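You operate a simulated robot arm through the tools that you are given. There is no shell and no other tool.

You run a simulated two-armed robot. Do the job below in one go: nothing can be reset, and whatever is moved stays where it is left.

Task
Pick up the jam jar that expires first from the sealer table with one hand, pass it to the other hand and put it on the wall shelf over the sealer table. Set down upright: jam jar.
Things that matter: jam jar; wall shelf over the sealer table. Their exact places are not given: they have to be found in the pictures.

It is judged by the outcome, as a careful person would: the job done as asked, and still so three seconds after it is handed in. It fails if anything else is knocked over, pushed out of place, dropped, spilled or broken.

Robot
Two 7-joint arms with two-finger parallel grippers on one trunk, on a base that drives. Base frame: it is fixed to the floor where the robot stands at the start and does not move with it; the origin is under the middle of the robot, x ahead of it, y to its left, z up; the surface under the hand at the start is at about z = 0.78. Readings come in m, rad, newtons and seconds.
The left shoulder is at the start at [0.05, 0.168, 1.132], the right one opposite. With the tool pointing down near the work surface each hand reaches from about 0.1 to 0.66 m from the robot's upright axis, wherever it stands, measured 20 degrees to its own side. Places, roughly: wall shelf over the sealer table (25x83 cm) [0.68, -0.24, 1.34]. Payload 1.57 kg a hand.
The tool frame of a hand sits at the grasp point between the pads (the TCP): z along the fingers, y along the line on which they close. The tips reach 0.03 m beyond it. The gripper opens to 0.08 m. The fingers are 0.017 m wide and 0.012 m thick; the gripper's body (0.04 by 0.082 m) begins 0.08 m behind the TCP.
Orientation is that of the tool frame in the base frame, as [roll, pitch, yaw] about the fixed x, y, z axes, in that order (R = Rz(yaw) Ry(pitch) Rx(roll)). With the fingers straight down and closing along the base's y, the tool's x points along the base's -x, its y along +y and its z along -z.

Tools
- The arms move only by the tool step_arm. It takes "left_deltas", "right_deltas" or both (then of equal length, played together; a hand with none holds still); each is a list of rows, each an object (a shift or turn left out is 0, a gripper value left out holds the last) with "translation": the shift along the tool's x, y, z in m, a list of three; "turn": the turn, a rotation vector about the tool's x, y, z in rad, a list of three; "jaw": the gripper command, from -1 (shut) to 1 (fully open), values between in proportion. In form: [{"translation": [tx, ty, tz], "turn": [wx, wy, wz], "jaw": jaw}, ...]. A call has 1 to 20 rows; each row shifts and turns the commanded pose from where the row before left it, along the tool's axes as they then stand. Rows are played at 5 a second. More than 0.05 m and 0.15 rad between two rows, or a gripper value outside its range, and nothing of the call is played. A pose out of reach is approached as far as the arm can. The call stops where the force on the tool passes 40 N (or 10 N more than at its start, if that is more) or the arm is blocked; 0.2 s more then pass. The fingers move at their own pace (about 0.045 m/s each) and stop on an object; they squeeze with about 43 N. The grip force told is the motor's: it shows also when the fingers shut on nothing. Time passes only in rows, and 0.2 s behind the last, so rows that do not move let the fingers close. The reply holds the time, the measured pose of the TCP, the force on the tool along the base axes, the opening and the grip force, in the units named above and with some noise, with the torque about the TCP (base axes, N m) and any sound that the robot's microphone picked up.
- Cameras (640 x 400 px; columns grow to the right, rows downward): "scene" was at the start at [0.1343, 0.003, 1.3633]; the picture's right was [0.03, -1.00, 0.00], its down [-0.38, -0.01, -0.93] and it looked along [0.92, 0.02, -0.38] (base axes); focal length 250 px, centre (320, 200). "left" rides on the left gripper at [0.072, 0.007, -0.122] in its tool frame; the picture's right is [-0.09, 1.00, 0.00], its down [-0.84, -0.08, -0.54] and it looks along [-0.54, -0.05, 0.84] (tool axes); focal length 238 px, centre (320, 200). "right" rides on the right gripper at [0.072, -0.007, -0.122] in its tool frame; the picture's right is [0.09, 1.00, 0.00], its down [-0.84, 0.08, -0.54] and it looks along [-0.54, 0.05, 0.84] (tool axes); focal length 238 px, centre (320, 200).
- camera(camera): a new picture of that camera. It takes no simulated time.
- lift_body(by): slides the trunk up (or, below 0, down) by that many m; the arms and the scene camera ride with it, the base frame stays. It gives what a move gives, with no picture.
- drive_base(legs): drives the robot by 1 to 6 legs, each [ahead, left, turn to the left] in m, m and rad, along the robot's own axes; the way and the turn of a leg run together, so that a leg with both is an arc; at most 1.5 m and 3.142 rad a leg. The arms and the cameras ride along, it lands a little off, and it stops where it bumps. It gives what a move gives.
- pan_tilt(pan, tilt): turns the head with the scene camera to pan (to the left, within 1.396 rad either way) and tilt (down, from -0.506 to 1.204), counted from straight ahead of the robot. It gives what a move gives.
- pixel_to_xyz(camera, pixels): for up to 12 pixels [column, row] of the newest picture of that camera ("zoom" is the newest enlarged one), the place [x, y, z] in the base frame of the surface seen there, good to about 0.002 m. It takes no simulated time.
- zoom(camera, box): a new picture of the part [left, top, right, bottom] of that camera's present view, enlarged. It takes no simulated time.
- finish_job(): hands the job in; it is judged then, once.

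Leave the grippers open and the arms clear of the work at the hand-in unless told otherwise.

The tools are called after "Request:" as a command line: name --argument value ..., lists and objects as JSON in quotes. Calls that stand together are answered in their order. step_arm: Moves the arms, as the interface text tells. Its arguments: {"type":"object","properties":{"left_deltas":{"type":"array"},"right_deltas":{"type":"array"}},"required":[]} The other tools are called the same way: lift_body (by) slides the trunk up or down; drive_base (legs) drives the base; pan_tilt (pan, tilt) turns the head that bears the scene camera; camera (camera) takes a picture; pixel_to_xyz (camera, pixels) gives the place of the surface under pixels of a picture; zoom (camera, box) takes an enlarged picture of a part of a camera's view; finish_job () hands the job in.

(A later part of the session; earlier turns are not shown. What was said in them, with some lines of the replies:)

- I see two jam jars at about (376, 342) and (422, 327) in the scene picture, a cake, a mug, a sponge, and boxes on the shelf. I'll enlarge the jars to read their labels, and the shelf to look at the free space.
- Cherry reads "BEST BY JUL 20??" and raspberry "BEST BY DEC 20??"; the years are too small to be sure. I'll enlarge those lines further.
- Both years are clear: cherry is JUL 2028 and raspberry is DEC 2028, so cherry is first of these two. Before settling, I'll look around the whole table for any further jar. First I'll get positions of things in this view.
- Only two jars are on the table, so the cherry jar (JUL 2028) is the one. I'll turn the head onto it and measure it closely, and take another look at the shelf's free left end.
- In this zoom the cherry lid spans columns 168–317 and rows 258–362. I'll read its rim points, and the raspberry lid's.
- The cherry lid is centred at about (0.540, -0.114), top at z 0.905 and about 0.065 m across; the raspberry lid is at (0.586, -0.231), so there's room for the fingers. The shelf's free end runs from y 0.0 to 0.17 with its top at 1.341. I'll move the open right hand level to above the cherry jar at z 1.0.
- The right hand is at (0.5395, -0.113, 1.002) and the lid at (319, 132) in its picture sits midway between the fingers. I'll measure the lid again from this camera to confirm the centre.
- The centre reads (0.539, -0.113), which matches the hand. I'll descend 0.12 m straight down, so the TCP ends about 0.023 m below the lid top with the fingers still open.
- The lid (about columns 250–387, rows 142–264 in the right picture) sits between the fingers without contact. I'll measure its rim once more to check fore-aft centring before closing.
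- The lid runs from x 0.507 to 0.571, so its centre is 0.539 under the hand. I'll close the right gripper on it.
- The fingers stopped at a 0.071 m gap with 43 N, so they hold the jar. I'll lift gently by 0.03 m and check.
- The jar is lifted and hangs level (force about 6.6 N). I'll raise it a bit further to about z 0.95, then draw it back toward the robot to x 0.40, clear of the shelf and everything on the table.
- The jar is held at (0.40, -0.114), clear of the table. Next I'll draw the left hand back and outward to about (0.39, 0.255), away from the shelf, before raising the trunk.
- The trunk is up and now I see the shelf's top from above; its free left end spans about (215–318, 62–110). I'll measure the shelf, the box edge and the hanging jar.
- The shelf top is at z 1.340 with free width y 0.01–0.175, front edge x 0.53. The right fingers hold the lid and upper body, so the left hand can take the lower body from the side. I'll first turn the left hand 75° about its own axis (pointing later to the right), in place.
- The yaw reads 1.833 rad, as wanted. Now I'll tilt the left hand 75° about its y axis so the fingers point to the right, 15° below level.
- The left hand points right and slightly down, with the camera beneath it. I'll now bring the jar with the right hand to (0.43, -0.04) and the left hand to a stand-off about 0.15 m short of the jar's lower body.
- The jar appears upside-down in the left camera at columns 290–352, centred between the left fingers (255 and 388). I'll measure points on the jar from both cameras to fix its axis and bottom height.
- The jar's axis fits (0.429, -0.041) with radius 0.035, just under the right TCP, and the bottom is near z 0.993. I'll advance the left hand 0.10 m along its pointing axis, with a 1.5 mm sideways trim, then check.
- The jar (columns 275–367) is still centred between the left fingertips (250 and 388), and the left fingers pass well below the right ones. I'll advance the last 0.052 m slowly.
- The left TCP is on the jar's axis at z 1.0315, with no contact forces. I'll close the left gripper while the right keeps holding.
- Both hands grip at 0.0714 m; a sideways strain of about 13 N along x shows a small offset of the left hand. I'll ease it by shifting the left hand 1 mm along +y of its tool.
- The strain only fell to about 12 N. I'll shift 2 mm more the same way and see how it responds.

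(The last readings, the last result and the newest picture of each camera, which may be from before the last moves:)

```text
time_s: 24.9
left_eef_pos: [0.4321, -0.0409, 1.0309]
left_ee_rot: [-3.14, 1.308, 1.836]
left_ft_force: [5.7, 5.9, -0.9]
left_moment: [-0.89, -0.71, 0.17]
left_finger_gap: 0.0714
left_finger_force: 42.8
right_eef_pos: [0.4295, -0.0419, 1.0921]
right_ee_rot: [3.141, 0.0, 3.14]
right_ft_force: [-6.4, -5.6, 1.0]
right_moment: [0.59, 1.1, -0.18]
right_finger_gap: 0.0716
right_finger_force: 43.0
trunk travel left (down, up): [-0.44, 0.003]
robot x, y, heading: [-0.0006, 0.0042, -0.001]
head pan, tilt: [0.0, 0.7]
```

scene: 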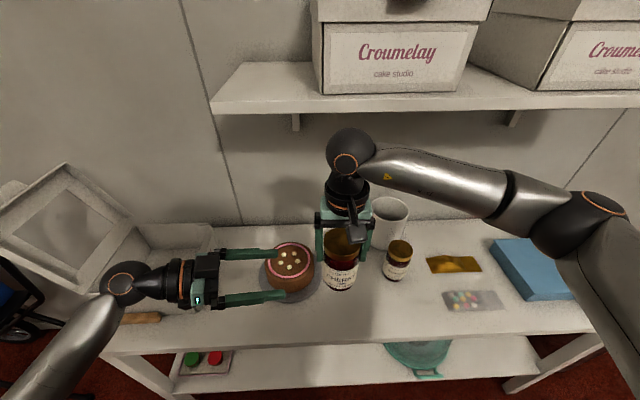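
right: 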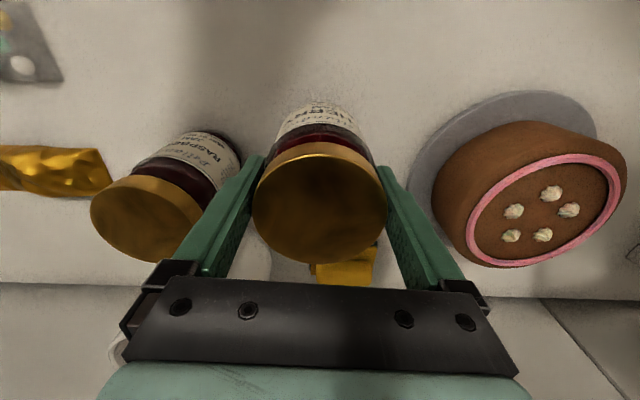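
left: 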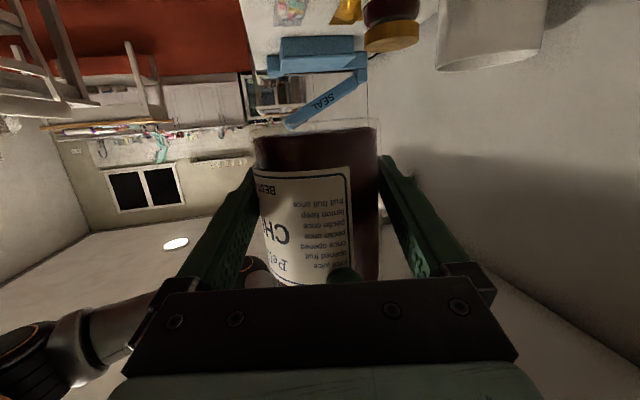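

The force fell but the moments rose, so the shift was beginning to tilt the jar rather than centre it. I'll take back 2 mm so the jar stays upright.

Request:
step_arm --left_deltas '[{"translation": [0, -0.001, 0], "jaw": -1}, {"translation": [0, -0.001, 0], "jaw": -1}, {"jaw": -1}, {"jaw": -1}]' --right_deltas '[{"jaw": -1}, {"jaw": -1}, {"jaw": -1}, {"jaw": -1}]'

Request:
zoom --camera "scene" --box '[240, 200, 400, 320]'

```text
time_s: 25.9
left_eef_pos: [0.431, -0.0403, 1.0311]
left_ee_rot: [-3.133, 1.309, 1.846]
left_ft_force: [13.9, 9.7, -2.1]
left_moment: [-0.73, 0.66, -0.19]
left_finger_gap: 0.0714
left_finger_force: 42.8
right_eef_pos: [0.4296, -0.0413, 1.0931]
right_ee_rot: [-3.14, -0.003, -3.142]
right_ft_force: [-14.2, -9.9, 1.5]
right_moment: [0.15, 0.16, 0.22]
right_finger_gap: 0.0715
right_finger_force: 43.4
trunk travel left (down, up): [-0.44, 0.003]
robot x, y, heading: [-0.0028, -0.0004, -0.001]
head pan, tilt: [0.0, 0.7]
```

```text
3.33 times, centred on (320, 260) of scene
```

zoom: 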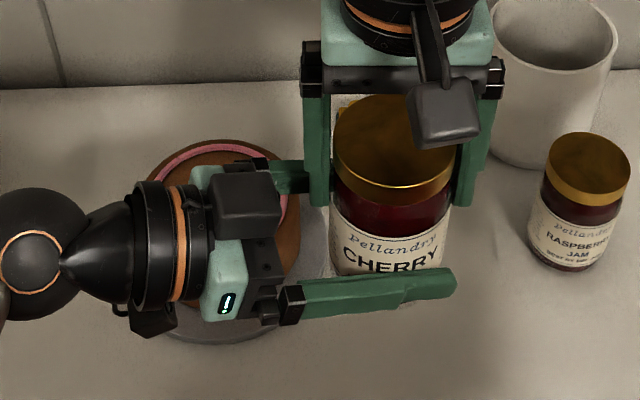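

The jar looks upright with the left hand on its lower body. I'll open the right gripper now while both hands stay still.

Request:
step_arm --left_deltas '[{"jaw": -1}, {"jaw": -1}, {"jaw": -1}, {"jaw": -1}]' --right_deltas '[{"jaw": 1}, {"jaw": 1}, {"jaw": 1}, {"jaw": 1}]'

Request:
camera --camera "right"

Request:
zoom --camera "scene" --box '[240, 200, 400, 320]'

```text
time_s: 26.9
left_eef_pos: [0.429, -0.0426, 1.0314]
left_ee_rot: [-3.137, 1.311, 1.838]
left_ft_force: [-0.4, -0.7, -0.1]
left_moment: [-0.01, -0.01, 0.03]
left_finger_gap: 0.0715
left_finger_force: 43.0
right_eef_pos: [0.4304, -0.0415, 1.0923]
right_ee_rot: [-3.14, 0.0, -3.14]
right_ft_force: [-0.6, 1.5, -0.6]
right_moment: [0.0, 0.02, 0.02]
right_finger_gap: 0.0798
right_finger_force: 0.0
trunk travel left (down, up): [-0.44, 0.003]
robot x, y, heading: [0.0029, -0.0028, -0.003]
head pan, tilt: [0.0, 0.7]
```

```text
taken
```

right: 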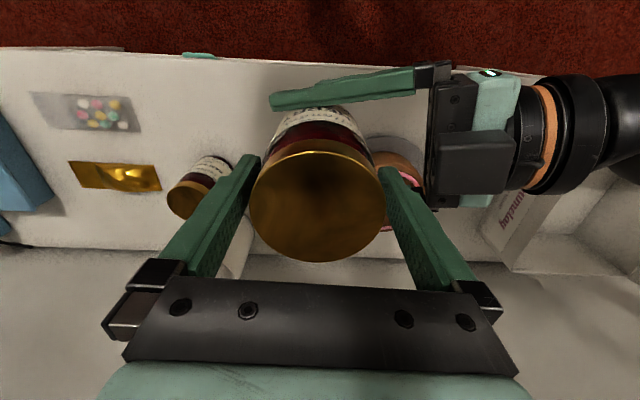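

```text
3.33 times, centred on (320, 260) of scene
```

zoom: 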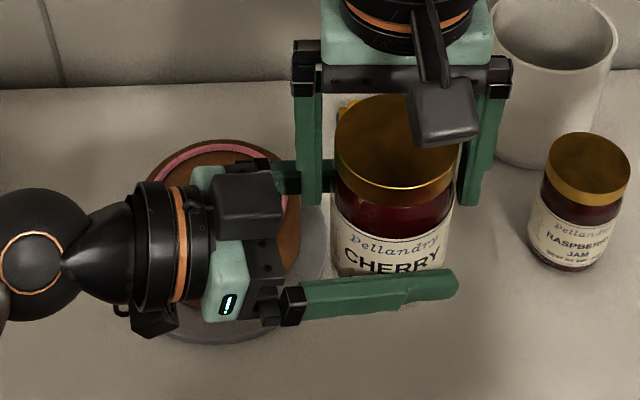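

The right gripper is open and the left holds at 43 N, gap 0.0715, but the left hand's force does not yet show the jar's weight. I'll wait two rows and read again before moving anything.

Request:
step_arm --left_deltas '[{"jaw": -1}, {"jaw": -1}]' --right_deltas '[{"jaw": 1}, {"jaw": 1}]'

Request:
camera --camera "left"

Request:
pixel_to_xyz --camera "right" --pixels '[[318, 160], [318, 255], [256, 205], [380, 205], [318, 205]]'

```text
time_s: 27.5
left_eef_pos: [0.43, -0.0418, 1.0331]
left_ee_rot: [-3.136, 1.308, 1.838]
left_ft_force: [-1.4, -0.4, -0.1]
left_moment: [0.01, 0.02, -0.04]
left_finger_gap: 0.0715
left_finger_force: 43.0
right_eef_pos: [0.4305, -0.0411, 1.0921]
right_ee_rot: [-3.139, 0.001, -3.141]
right_ft_force: [-0.4, -0.1, 0.3]
right_moment: [0.0, 0.01, 0.01]
right_finger_gap: 0.0801
right_finger_force: 0.1
trunk travel left (down, up): [-0.44, 0.003]
robot x, y, heading: [0.0029, -0.0019, -0.0]
head pan, tilt: [0.0, 0.7]
```

```text
taken
```

left: 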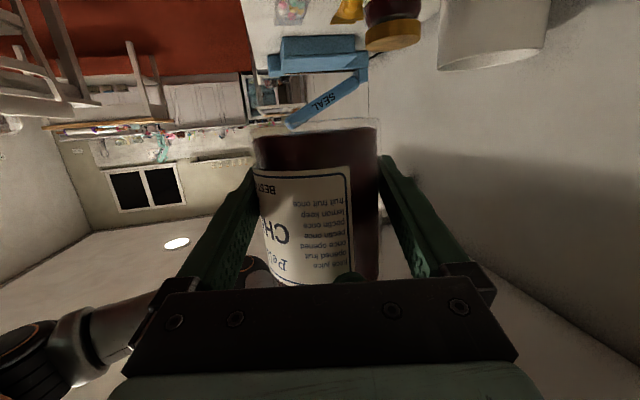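

```text
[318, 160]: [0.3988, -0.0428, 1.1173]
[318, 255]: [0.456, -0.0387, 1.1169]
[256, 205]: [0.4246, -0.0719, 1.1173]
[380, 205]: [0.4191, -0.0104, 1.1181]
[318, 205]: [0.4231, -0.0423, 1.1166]
```

The lid stays at z 1.117 and the jar hasn't moved, so the left hand does carry it. I'll raise the right hand straight up by a small 0.02 m and check that nothing drags.

Request:
step_arm --left_deltas '[{"jaw": -1}, {"jaw": -1}, {"jaw": -1}]' --right_deltas '[{"translation": [0, 0, -0.01], "jaw": 1}, {"translation": [0, 0, -0.01], "jaw": 1}, {"jaw": 1}]'

Request:
pixel_to_xyz --camera "scene" --pixels '[[338, 245]]'

Request:
zoom --camera "scene" --box '[240, 200, 400, 320]'

```text
time_s: 28.3
left_eef_pos: [0.4293, -0.0412, 1.0321]
left_ee_rot: [-3.136, 1.309, 1.839]
left_ft_force: [-0.4, 0.3, -0.6]
left_moment: [0.0, 0.01, 0.01]
left_finger_gap: 0.0714
left_finger_force: 43.6
right_eef_pos: [0.4307, -0.0402, 1.1124]
right_ee_rot: [3.141, 0.0, 3.141]
right_ft_force: [-0.3, -0.1, 0.3]
right_moment: [0.02, -0.01, 0.05]
right_finger_gap: 0.08
right_finger_force: 0.0
trunk travel left (down, up): [-0.44, 0.003]
robot x, y, heading: [0.0003, -0.0012, -0.001]
head pan, tilt: [0.0, 0.7]
```

```text
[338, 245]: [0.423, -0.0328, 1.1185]
```

```text
3.33 times, centred on (320, 260) of scene
```

zoom: 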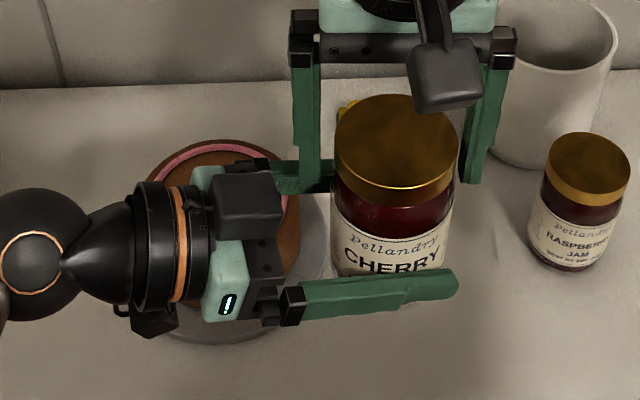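

The jar stays put in the left hand and the right fingers slide free. I'll raise the right hand another 0.06 m, then take it off to the right, out of the way.

Request:
step_arm --left_deltas '[{"jaw": -1}, {"jaw": -1}, {"jaw": -1}, {"jaw": -1}, {"jaw": -1}, {"jaw": -1}, {"jaw": -1}, {"jaw": -1}, {"jaw": -1}, {"jaw": -1}]' --right_deltas '[{"translation": [0, 0, -0.02], "jaw": 1}, {"translation": [0, 0, -0.02], "jaw": 1}, {"translation": [0, 0, -0.02], "jaw": 1}, {"translation": [0.005, -0.04, 0], "jaw": 1}, {"translation": [0.01, -0.045, 0], "jaw": 1}, {"translation": [0.01, -0.045, 0], "jaw": 1}, {"translation": [0.01, -0.045, 0], "jaw": 1}, {"translation": [0.01, -0.045, 0], "jaw": 1}, {"translation": [0.005, -0.045, 0], "jaw": 1}, {"jaw": 1}]'

Request:
camera --camera "scene"

```text
time_s: 30.5
left_eef_pos: [0.4296, -0.0416, 1.0324]
left_ee_rot: [-3.133, 1.307, 1.84]
left_ft_force: [1.1, 0.3, -1.5]
left_moment: [0.02, 0.02, -0.03]
left_finger_gap: 0.0713
left_finger_force: 42.7
right_eef_pos: [0.3784, -0.3036, 1.1732]
right_ee_rot: [3.142, 0.0, -3.14]
right_ft_force: [-0.4, 1.1, -0.3]
right_moment: [0.0, -0.05, 0.03]
right_finger_gap: 0.0799
right_finger_force: 0.0
trunk travel left (down, up): [-0.44, 0.003]
robot x, y, heading: [0.0, 0.0011, 0.002]
head pan, tilt: [0.0, 0.7]
```

```text
taken
```

scene: 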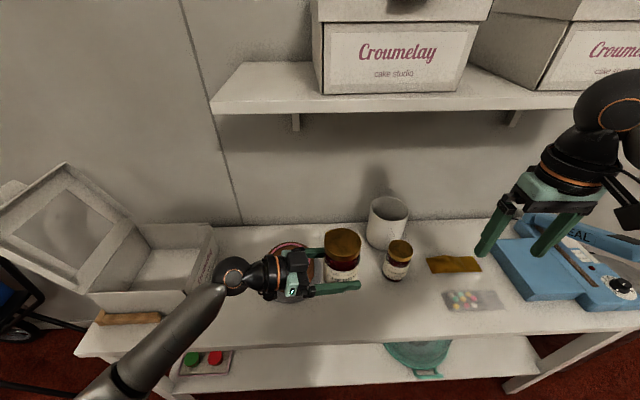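

The jar is now only in the left hand at (0.43, -0.042), TCP 0.040 m above its bottom. I'll raise it in front of the shelf (staying at x 0.43, shelf edge at 0.53) and shift left; first half of the way, then check.

Request:
step_arm --left_deltas '[{"translation": [-0.0289, 0.0029, -0.01875], "jaw": -1}, {"translation": [-0.0289, 0.0029, -0.01875], "jaw": -1}, {"translation": [-0.0289, 0.0029, -0.01875], "jaw": -1}, {"translation": [-0.0289, 0.0029, -0.01875], "jaw": -1}, {"translation": [-0.0289, 0.0029, -0.01875], "jaw": -1}, {"translation": [-0.0289, 0.0029, -0.01875], "jaw": -1}, {"jaw": -1}]'

Request:
camera --camera "scene"

```text
time_s: 32.1
left_eef_pos: [0.4308, 0.0237, 1.2263]
left_ee_rot: [-3.136, 1.307, 1.839]
left_ft_force: [0.0, -0.2, -6.6]
left_moment: [0.05, 0.01, 0.0]
left_finger_gap: 0.071
left_finger_force: 42.9
right_eef_pos: [0.3792, -0.3033, 1.1742]
right_ee_rot: [3.14, 0.002, 3.141]
right_ft_force: [0.4, -0.1, -0.6]
right_moment: [-0.02, 0.02, -0.01]
right_finger_gap: 0.08
right_finger_force: 0.0
trunk travel left (down, up): [-0.44, 0.003]
robot x, y, heading: [0.0038, -0.002, 0.003]
head pan, tilt: [0.0, 0.7]
```

```text
taken
```

scene: 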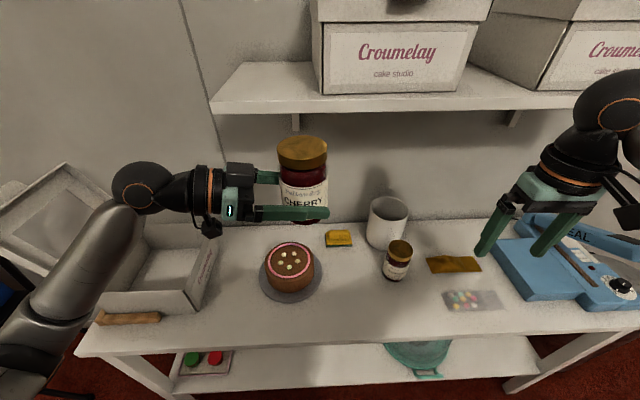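

The left hand now shows the jar's 6.6 N weight, and it's at (0.431, 0.024, 1.226). I'll do the second half of the rise.

Request:
step_arm --left_deltas '[{"translation": [-0.0289, 0.0029, -0.01875], "jaw": -1}, {"translation": [-0.0289, 0.0029, -0.01875], "jaw": -1}, {"translation": [-0.0289, 0.0029, -0.01875], "jaw": -1}, {"translation": [-0.0289, 0.0029, -0.01875], "jaw": -1}, {"translation": [-0.0289, 0.0029, -0.01875], "jaw": -1}, {"translation": [-0.0289, 0.0029, -0.01875], "jaw": -1}, {"jaw": -1}]'

Request:
pan_tilt --pan 0.15 --tilt 0.35

Request:
camera --camera "scene"

Request:
camera --camera "left"

```text
time_s: 33.7
left_eef_pos: [0.4322, 0.0929, 1.425]
left_ee_rot: [-3.135, 1.306, 1.842]
left_ft_force: [-1.0, -0.2, -5.9]
left_moment: [0.01, -0.01, 0.0]
left_finger_gap: 0.0715
left_finger_force: 42.8
right_eef_pos: [0.3801, -0.3027, 1.1742]
right_ee_rot: [-3.141, -0.001, -3.141]
right_ft_force: [0.4, 0.9, 0.4]
right_moment: [0.01, 0.03, -0.02]
right_finger_gap: 0.08
right_finger_force: 0.1
trunk travel left (down, up): [-0.44, 0.003]
robot x, y, heading: [0.0021, 0.0009, 0.0]
head pan, tilt: [0.0, 0.7]
```

```text
time_s: 34.5
left_eef_pos: [0.432, 0.0924, 1.4249]
left_ee_rot: [-3.137, 1.307, 1.839]
left_ft_force: [-0.6, -0.1, -6.5]
left_moment: [0.01, -0.01, -0.02]
left_finger_gap: 0.0713
left_finger_force: 42.6
right_eef_pos: [0.3798, -0.3022, 1.1754]
right_ee_rot: [3.139, 0.0, 3.141]
right_ft_force: [0.3, 0.2, 0.2]
right_moment: [0.01, -0.02, 0.01]
right_finger_gap: 0.0802
right_finger_force: 0.1
trunk travel left (down, up): [-0.44, 0.003]
robot x, y, heading: [-0.0005, 0.003, 0.003]
head pan, tilt: [0.15, 0.351]
```

```text
taken
```

scene: 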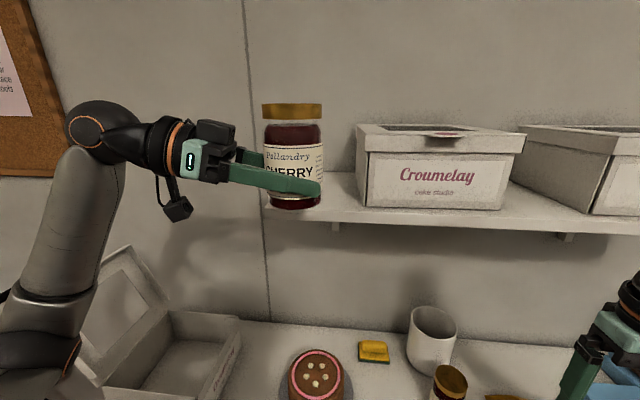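

```text
taken
```

left: 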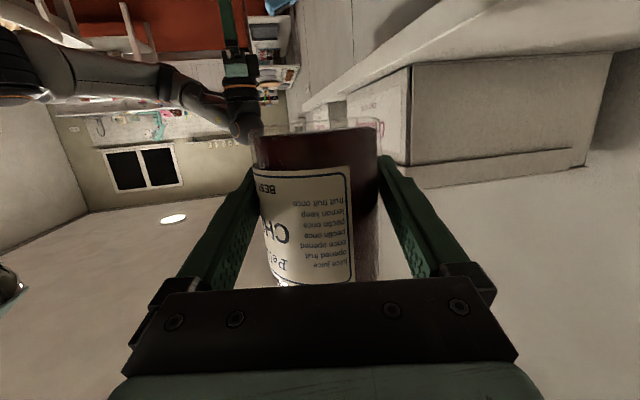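

The jar is upright at (0.432, 0.092, 1.425), its bottom about 0.045 m above the shelf top. The hand comes from the shelf's open left end, so I can go straight in: 0.175 m forward to x ≈ 0.607, over the free space.

Request:
step_arm --left_deltas '[{"translation": [-0.00195, 0.0281, 0.0073], "jaw": -1}, {"translation": [-0.00195, 0.0281, 0.0073], "jaw": -1}, {"translation": [-0.00195, 0.0281, 0.0073], "jaw": -1}, {"translation": [-0.00195, 0.0281, 0.0073], "jaw": -1}, {"translation": [-0.00195, 0.0281, 0.0073], "jaw": -1}, {"translation": [-0.00195, 0.0281, 0.0073], "jaw": -1}, {"jaw": -1}]'

Request:
camera --camera "scene"

Request:
camera --camera "left"

Request:
zoom --camera "scene" --box '[180, 60, 400, 240]'

```text
time_s: 36.1
left_eef_pos: [0.6044, 0.0931, 1.4268]
left_ee_rot: [-3.139, 1.31, 1.836]
left_ft_force: [-0.3, -0.5, -6.6]
left_moment: [-0.03, 0.02, 0.0]
left_finger_gap: 0.0714
left_finger_force: 42.5
right_eef_pos: [0.3798, -0.3028, 1.1738]
right_ee_rot: [-3.141, 0.0, -3.14]
right_ft_force: [0.1, 0.2, 0.3]
right_moment: [0.02, -0.03, 0.01]
right_finger_gap: 0.0799
right_finger_force: 0.1
trunk travel left (down, up): [-0.44, 0.003]
robot x, y, heading: [-0.0014, 0.0003, 0.003]
head pan, tilt: [0.15, 0.351]
```

```text
taken
```

scene: 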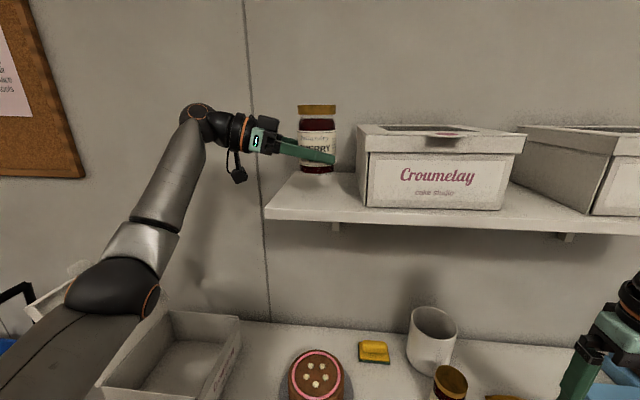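

```text
taken
```

left: 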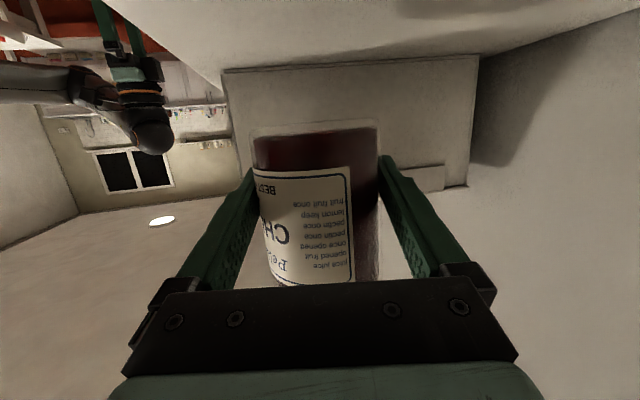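

```text
2.22 times, centred on (290, 150) of scene
```

zoom: 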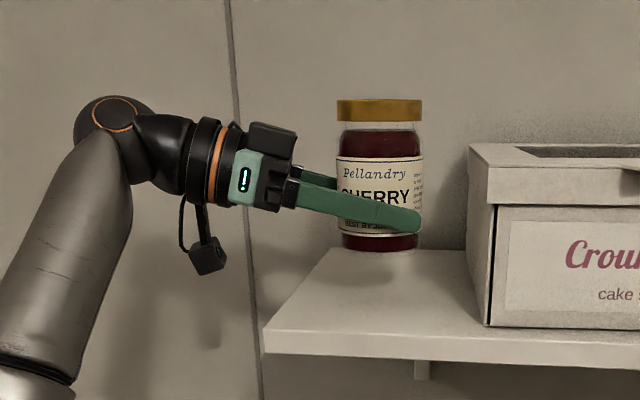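

The jar is over the shelf's free end, the hand and its camera left of the shelf edge. I'll measure the lid, jar bottom and the shelf beneath before lowering.

Request:
pixel_to_xyz --camera "zoom" --pixels '[[380, 103], [380, 118], [380, 150], [380, 244], [380, 290], [345, 165], [415, 170], [462, 280], [300, 300], [205, 258], [400, 225], [480, 160]]'

```text
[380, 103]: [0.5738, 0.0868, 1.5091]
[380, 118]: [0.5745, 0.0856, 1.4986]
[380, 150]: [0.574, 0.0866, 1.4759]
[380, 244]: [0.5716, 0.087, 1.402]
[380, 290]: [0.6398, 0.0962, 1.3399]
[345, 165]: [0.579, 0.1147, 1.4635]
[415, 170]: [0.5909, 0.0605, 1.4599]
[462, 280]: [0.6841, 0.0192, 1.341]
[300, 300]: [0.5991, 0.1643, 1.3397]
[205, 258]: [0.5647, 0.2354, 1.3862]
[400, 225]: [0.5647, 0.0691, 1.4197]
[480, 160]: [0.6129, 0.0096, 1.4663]
```

The jar stands upright in the hand (front face at x 0.572–0.574 from bottom to top), bottom near z 1.387, shelf 1.340. I'll lower it 0.040 m first.

Request:
step_arm --left_deltas '[{"translation": [0.01449, 0, 0.00388], "jaw": -1}, {"translation": [0.01449, 0, 0.00388], "jaw": -1}, {"translation": [0.00966, 0, 0.00259], "jaw": -1}, {"jaw": -1}]'

Request:
zoom --camera "scene" --box '[180, 60, 400, 240]'

```text
time_s: 37.1
left_eef_pos: [0.604, 0.0924, 1.3844]
left_ee_rot: [-3.138, 1.309, 1.837]
left_ft_force: [-0.6, 0.4, -6.8]
left_moment: [0.0, -0.01, -0.01]
left_finger_gap: 0.0712
left_finger_force: 42.9
right_eef_pos: [0.3788, -0.3044, 1.1742]
right_ee_rot: [-3.141, 0.001, -3.141]
right_ft_force: [-0.7, -0.5, -1.2]
right_moment: [0.02, -0.02, 0.01]
right_finger_gap: 0.0799
right_finger_force: 0.0
trunk travel left (down, up): [-0.44, 0.003]
robot x, y, heading: [0.002, 0.0013, -0.001]
head pan, tilt: [0.15, 0.351]
```

```text
2.22 times, centred on (290, 150) of scene
```

zoom: 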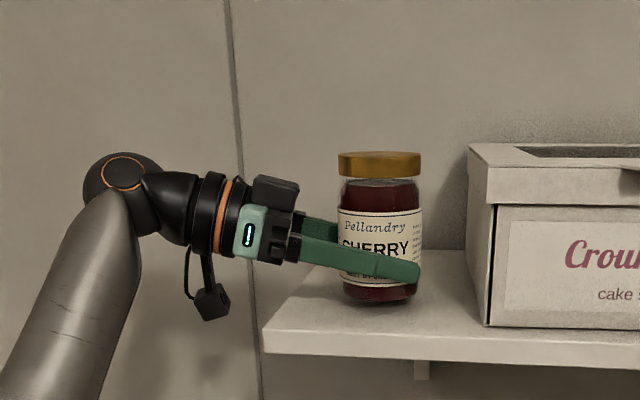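

No contact yet (weight still 6.8 N in the hand). I'll lower in small 2 mm steps, watching the vertical force.

Request:
step_arm --left_deltas '[{"translation": [0.00193, 0, 0.00052], "jaw": -1}, {"translation": [0.00193, 0, 0.00052], "jaw": -1}, {"jaw": -1}]'

```text
time_s: 37.9
left_eef_pos: [0.605, 0.0914, 1.3813]
left_ee_rot: [-3.134, 1.309, 1.84]
left_ft_force: [0.3, -0.6, -7.5]
left_moment: [0.02, -0.04, 0.01]
left_finger_gap: 0.0714
left_finger_force: 43.2
right_eef_pos: [0.3799, -0.3036, 1.1746]
right_ee_rot: [3.141, 0.001, -3.141]
right_ft_force: [0.4, 0.7, 0.3]
right_moment: [0.03, 0.04, -0.01]
right_finger_gap: 0.08
right_finger_force: 0.1
trunk travel left (down, up): [-0.44, 0.003]
robot x, y, heading: [0.0006, 0.0007, 0.003]
head pan, tilt: [0.15, 0.351]
```

Still hanging free. I'll take two more 1 mm steps down.

Request:
step_arm --left_deltas '[{"translation": [0.00097, 0, 0.00026], "jaw": -1}, {"translation": [0.00097, 0, 0.00026], "jaw": -1}, {"jaw": -1}]'

Request:
zoom --camera "scene" --box '[260, 130, 360, 220]'

```text
time_s: 38.7
left_eef_pos: [0.6051, 0.0916, 1.3793]
left_ee_rot: [-3.137, 1.309, 1.841]
left_ft_force: [1.4, 0.7, -5.6]
left_moment: [0.05, -0.03, -0.01]
left_finger_gap: 0.0713
left_finger_force: 42.9
right_eef_pos: [0.379, -0.303, 1.1742]
right_ee_rot: [-3.14, 0.001, 3.142]
right_ft_force: [0.1, -0.4, -0.1]
right_moment: [0.01, 0.02, 0.01]
right_finger_gap: 0.0799
right_finger_force: 0.1
trunk travel left (down, up): [-0.44, 0.003]
robot x, y, heading: [-0.0015, -0.0013, -0.002]
head pan, tilt: [0.15, 0.351]
```

```text
4.44 times, centred on (310, 175) of scene
```

zoom: 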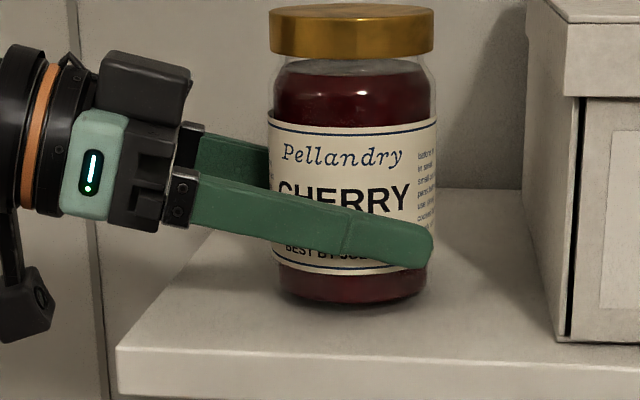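

The jar is almost touching (force -5.6 N). Another 1 mm step, twice, to seat it.

Request:
step_arm --left_deltas '[{"translation": [0.00097, 0, 0.00026], "jaw": -1}, {"jaw": -1}]'

Request:
step_arm --left_deltas '[{"translation": [0.00097, 0, 0.00026], "jaw": -1}, {"jaw": -1}]'

```text
time_s: 39.3
left_eef_pos: [0.6038, 0.0904, 1.3794]
left_ee_rot: [-3.141, 1.312, 1.835]
left_ft_force: [2.1, -1.1, -1.0]
left_moment: [0.21, -0.04, -0.09]
left_finger_gap: 0.0715
left_finger_force: 42.7
right_eef_pos: [0.3797, -0.3035, 1.1746]
right_ee_rot: [3.141, 0.001, -3.14]
right_ft_force: [0.6, -0.3, -0.2]
right_moment: [-0.01, 0.02, 0.05]
right_finger_gap: 0.08
right_finger_force: 0.2
trunk travel left (down, up): [-0.44, 0.003]
robot x, y, heading: [-0.0006, -0.0005, 0.003]
head pan, tilt: [0.15, 0.351]
```

```text
time_s: 39.9
left_eef_pos: [0.6044, 0.0924, 1.3791]
left_ee_rot: [3.135, 1.314, 1.829]
left_ft_force: [5.2, -0.3, 8.2]
left_moment: [0.4, 0.04, -0.19]
left_finger_gap: 0.0711
left_finger_force: 42.8
right_eef_pos: [0.3795, -0.3027, 1.1743]
right_ee_rot: [3.141, -0.001, -3.142]
right_ft_force: [-0.5, 0.1, -0.4]
right_moment: [0.0, 0.01, -0.04]
right_finger_gap: 0.0801
right_finger_force: 0.1
trunk travel left (down, up): [-0.44, 0.003]
robot x, y, heading: [0.0003, -0.0004, 0.001]
head pan, tilt: [0.15, 0.351]
```

It's seated: the shelf now carries the jar and pushes back with 8 N. I'll ease up half a millimetre, then open the left gripper and hold still.

Request:
step_arm --left_deltas '[{"translation": [-0.0006, 0, -0.00016], "jaw": -1}, {"jaw": -1}, {"jaw": 0.85}, {"jaw": 0.9}, {"jaw": 1}, {"jaw": 1}, {"jaw": 1}]'

Request:
zoom --camera "scene" --box '[260, 130, 360, 220]'

Request:
camera --camera "left"

```text
time_s: 41.5
left_eef_pos: [0.6045, 0.0919, 1.3784]
left_ee_rot: [-3.141, 1.308, 1.838]
left_ft_force: [0.3, -0.1, -0.3]
left_moment: [0.03, -0.01, 0.01]
left_finger_gap: 0.0801
left_finger_force: 0.0
right_eef_pos: [0.3793, -0.3024, 1.1738]
right_ee_rot: [-3.14, -0.001, 3.141]
right_ft_force: [0.7, -0.3, 0.1]
right_moment: [0.0, 0.01, -0.01]
right_finger_gap: 0.0802
right_finger_force: 0.1
trunk travel left (down, up): [-0.44, 0.003]
robot x, y, heading: [-0.0006, 0.001, 0.0]
head pan, tilt: [0.15, 0.351]
```

```text
4.44 times, centred on (310, 175) of scene
```

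zoom: 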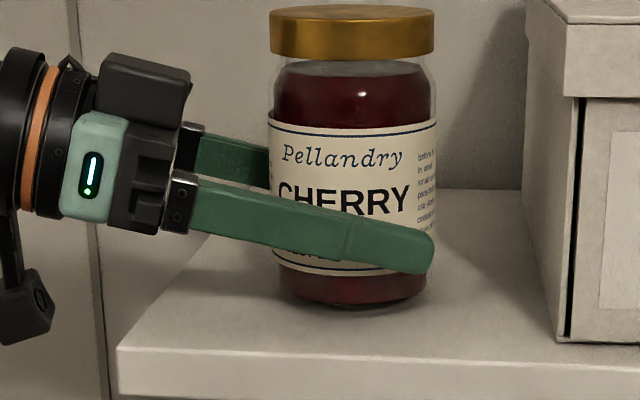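

```text
taken
```

left: 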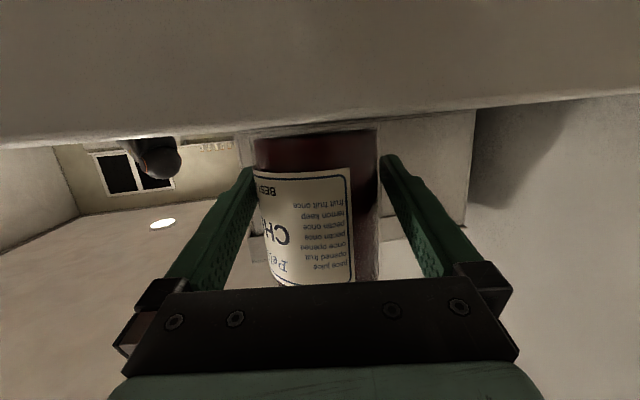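

The jar stands by itself, fingers open 4 mm clear on each side. I'll withdraw the left hand straight back along its own axis, gently first.

Request:
step_arm --left_deltas '[{"translation": [0, 0, -0.01], "jaw": 1}, {"translation": [0, 0, -0.015], "jaw": 1}, {"translation": [0, 0, -0.02], "jaw": 1}, {"jaw": 1}]'

Request:
zoom --camera "scene" --box '[220, 100, 380, 230]'

```text
time_s: 42.5
left_eef_pos: [0.5923, 0.1333, 1.3918]
left_ee_rot: [-3.139, 1.308, 1.835]
left_ft_force: [-0.2, 0.4, -0.3]
left_moment: [0.01, 0.01, 0.0]
left_finger_gap: 0.0802
left_finger_force: 0.2
right_eef_pos: [0.3797, -0.3049, 1.173]
right_ee_rot: [-3.141, 0.0, -3.141]
right_ft_force: [0.6, -0.1, 0.4]
right_moment: [-0.03, 0.0, -0.02]
right_finger_gap: 0.0803
right_finger_force: 0.1
trunk travel left (down, up): [-0.44, 0.003]
robot x, y, heading: [-0.0003, -0.0024, -0.006]
head pan, tilt: [0.15, 0.351]
```

```text
3.08 times, centred on (300, 165) of scene
```

zoom: 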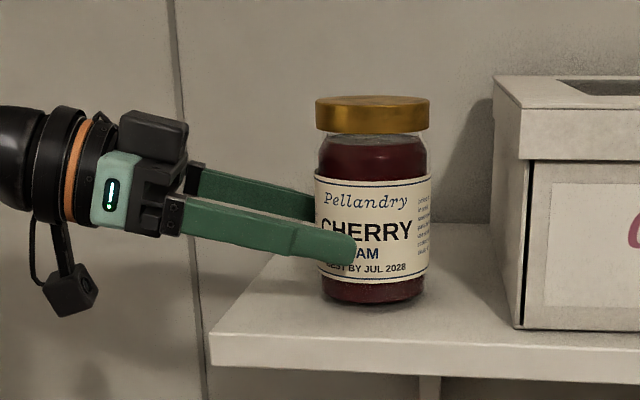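

The jar stands still and nothing drags. I'll withdraw a further 0.16 m the same way, until the fingers are well clear of the jar and shelf end.

Request:
step_arm --left_deltas '[{"translation": [0, 0, -0.03], "jaw": 1}, {"translation": [0, 0, -0.03], "jaw": 1}, {"translation": [0, 0, -0.035], "jaw": 1}, {"translation": [0, 0, -0.035], "jaw": 1}, {"translation": [0, 0, -0.03], "jaw": 1}, {"jaw": 1}]'

Request:
camera --camera "scene"

```text
time_s: 43.9
left_eef_pos: [0.5527, 0.2783, 1.4325]
left_ee_rot: [-3.139, 1.309, 1.837]
left_ft_force: [-0.2, -0.4, 0.2]
left_moment: [0.0, 0.01, 0.01]
left_finger_gap: 0.0801
left_finger_force: 0.0
right_eef_pos: [0.3792, -0.3043, 1.1742]
right_ee_rot: [3.141, -0.001, -3.141]
right_ft_force: [0.2, -0.1, 0.3]
right_moment: [-0.01, 0.01, 0.0]
right_finger_gap: 0.0799
right_finger_force: 0.0
trunk travel left (down, up): [-0.44, 0.003]
robot x, y, heading: [0.0007, 0.001, 0.002]
head pan, tilt: [0.15, 0.351]
```

```text
taken
```

scene: 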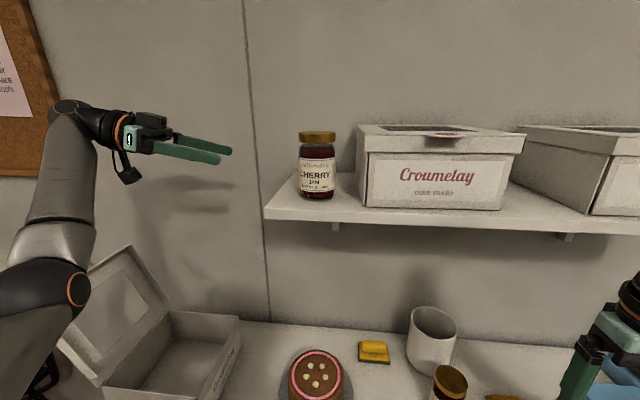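

The jar stands upright on the shelf at (317, 165), clear of the hand. I'll draw the left arm 0.12 m back toward the robot, then check the shelf and table.

Request:
step_arm --left_deltas '[{"translation": [0.002, -0.029, -0.0075], "jaw": 1}, {"translation": [0.002, -0.029, -0.0075], "jaw": 1}, {"translation": [0.002, -0.029, -0.0075], "jaw": 1}, {"translation": [0.002, -0.029, -0.0075], "jaw": 1}, {"jaw": 1}]'

Request:
zoom --camera "scene" --box '[250, 110, 380, 220]'

Request:
pixel_to_xyz --camera "scene" --pixels '[[317, 140], [317, 165], [317, 193], [304, 165], [330, 165], [340, 190], [318, 133]]'

Request:
pan_tilt --pan 0.0 --tilt 0.7

Request:
camera --camera "scene"

```text
time_s: 45.1
left_eef_pos: [0.4322, 0.2816, 1.4302]
left_ee_rot: [-3.136, 1.309, 1.839]
left_ft_force: [-0.1, 0.0, -0.4]
left_moment: [0.01, 0.0, -0.01]
left_finger_gap: 0.0798
left_finger_force: 0.1
right_eef_pos: [0.3788, -0.3037, 1.1751]
right_ee_rot: [3.142, -0.002, -3.141]
right_ft_force: [-0.3, 0.1, 0.4]
right_moment: [0.01, 0.02, -0.04]
right_finger_gap: 0.0799
right_finger_force: 0.1
trunk travel left (down, up): [-0.44, 0.003]
robot x, y, heading: [-0.0007, 0.0041, -0.001]
head pan, tilt: [0.15, 0.351]
```

```text
3.64 times, centred on (315, 165) of scene
```

zoom: 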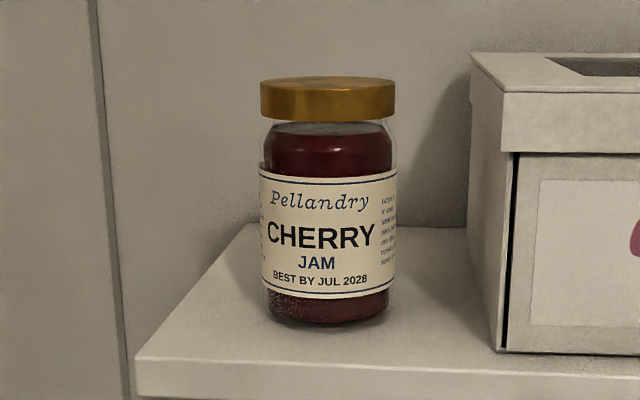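

```text
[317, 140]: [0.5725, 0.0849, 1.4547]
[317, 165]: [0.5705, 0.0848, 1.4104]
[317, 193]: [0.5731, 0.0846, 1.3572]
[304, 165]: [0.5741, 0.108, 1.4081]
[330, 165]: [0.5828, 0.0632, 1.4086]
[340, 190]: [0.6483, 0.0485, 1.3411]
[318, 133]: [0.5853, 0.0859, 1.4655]
```

```text
time_s: 46.0
left_eef_pos: [0.4324, 0.2816, 1.4314]
left_ee_rot: [-3.138, 1.31, 1.837]
left_ft_force: [0.1, -0.6, 0.3]
left_moment: [0.01, -0.05, -0.01]
left_finger_gap: 0.0798
left_finger_force: 0.0
right_eef_pos: [0.3787, -0.3039, 1.1747]
right_ee_rot: [3.14, -0.001, 3.142]
right_ft_force: [-0.4, -0.2, -0.4]
right_moment: [-0.01, 0.0, 0.01]
right_finger_gap: 0.0802
right_finger_force: 0.0
trunk travel left (down, up): [-0.44, 0.003]
robot x, y, heading: [0.0012, -0.0008, 0.003]
head pan, tilt: [0.0, 0.7]
```

```text
taken
```

scene: 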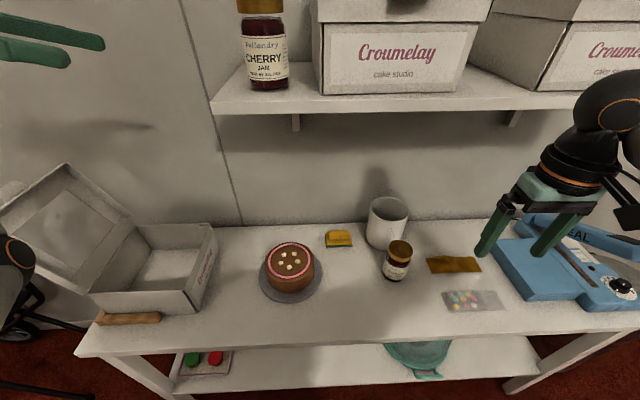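

The cherry jar (best by JUL 2028) stands upright on the shelf at about (0.605, 0.092), its bottom on the shelf top at z 1.34, near the Croumelay box without touching it. Everything on the table is where it was, both grippers are open and the arms are clear. I'm handing in the job.

Request:
finish_job

```text
The job is handed in.
```

The cherry jam jar is standing upright on the wall shelf over the sealer table, and the job is handed in. Its label says best by JUL 2028, against DEC 2028 on the raspberry jar, the only other jar on the table.

- **Pass:** the right hand picked the jar up from the table by its lid. The left hand then took it by the lower body, and the right hand let go and moved away.
- **Placement:** the left hand set the jar on the free left end of the shelf, at about x 0.605, y 0.092. It sits beside the Croumelay box without touching it.
- **Surroundings:** in the last picture everything else on the table and shelf was where it had been. Both grippers were open and both arms were clear.
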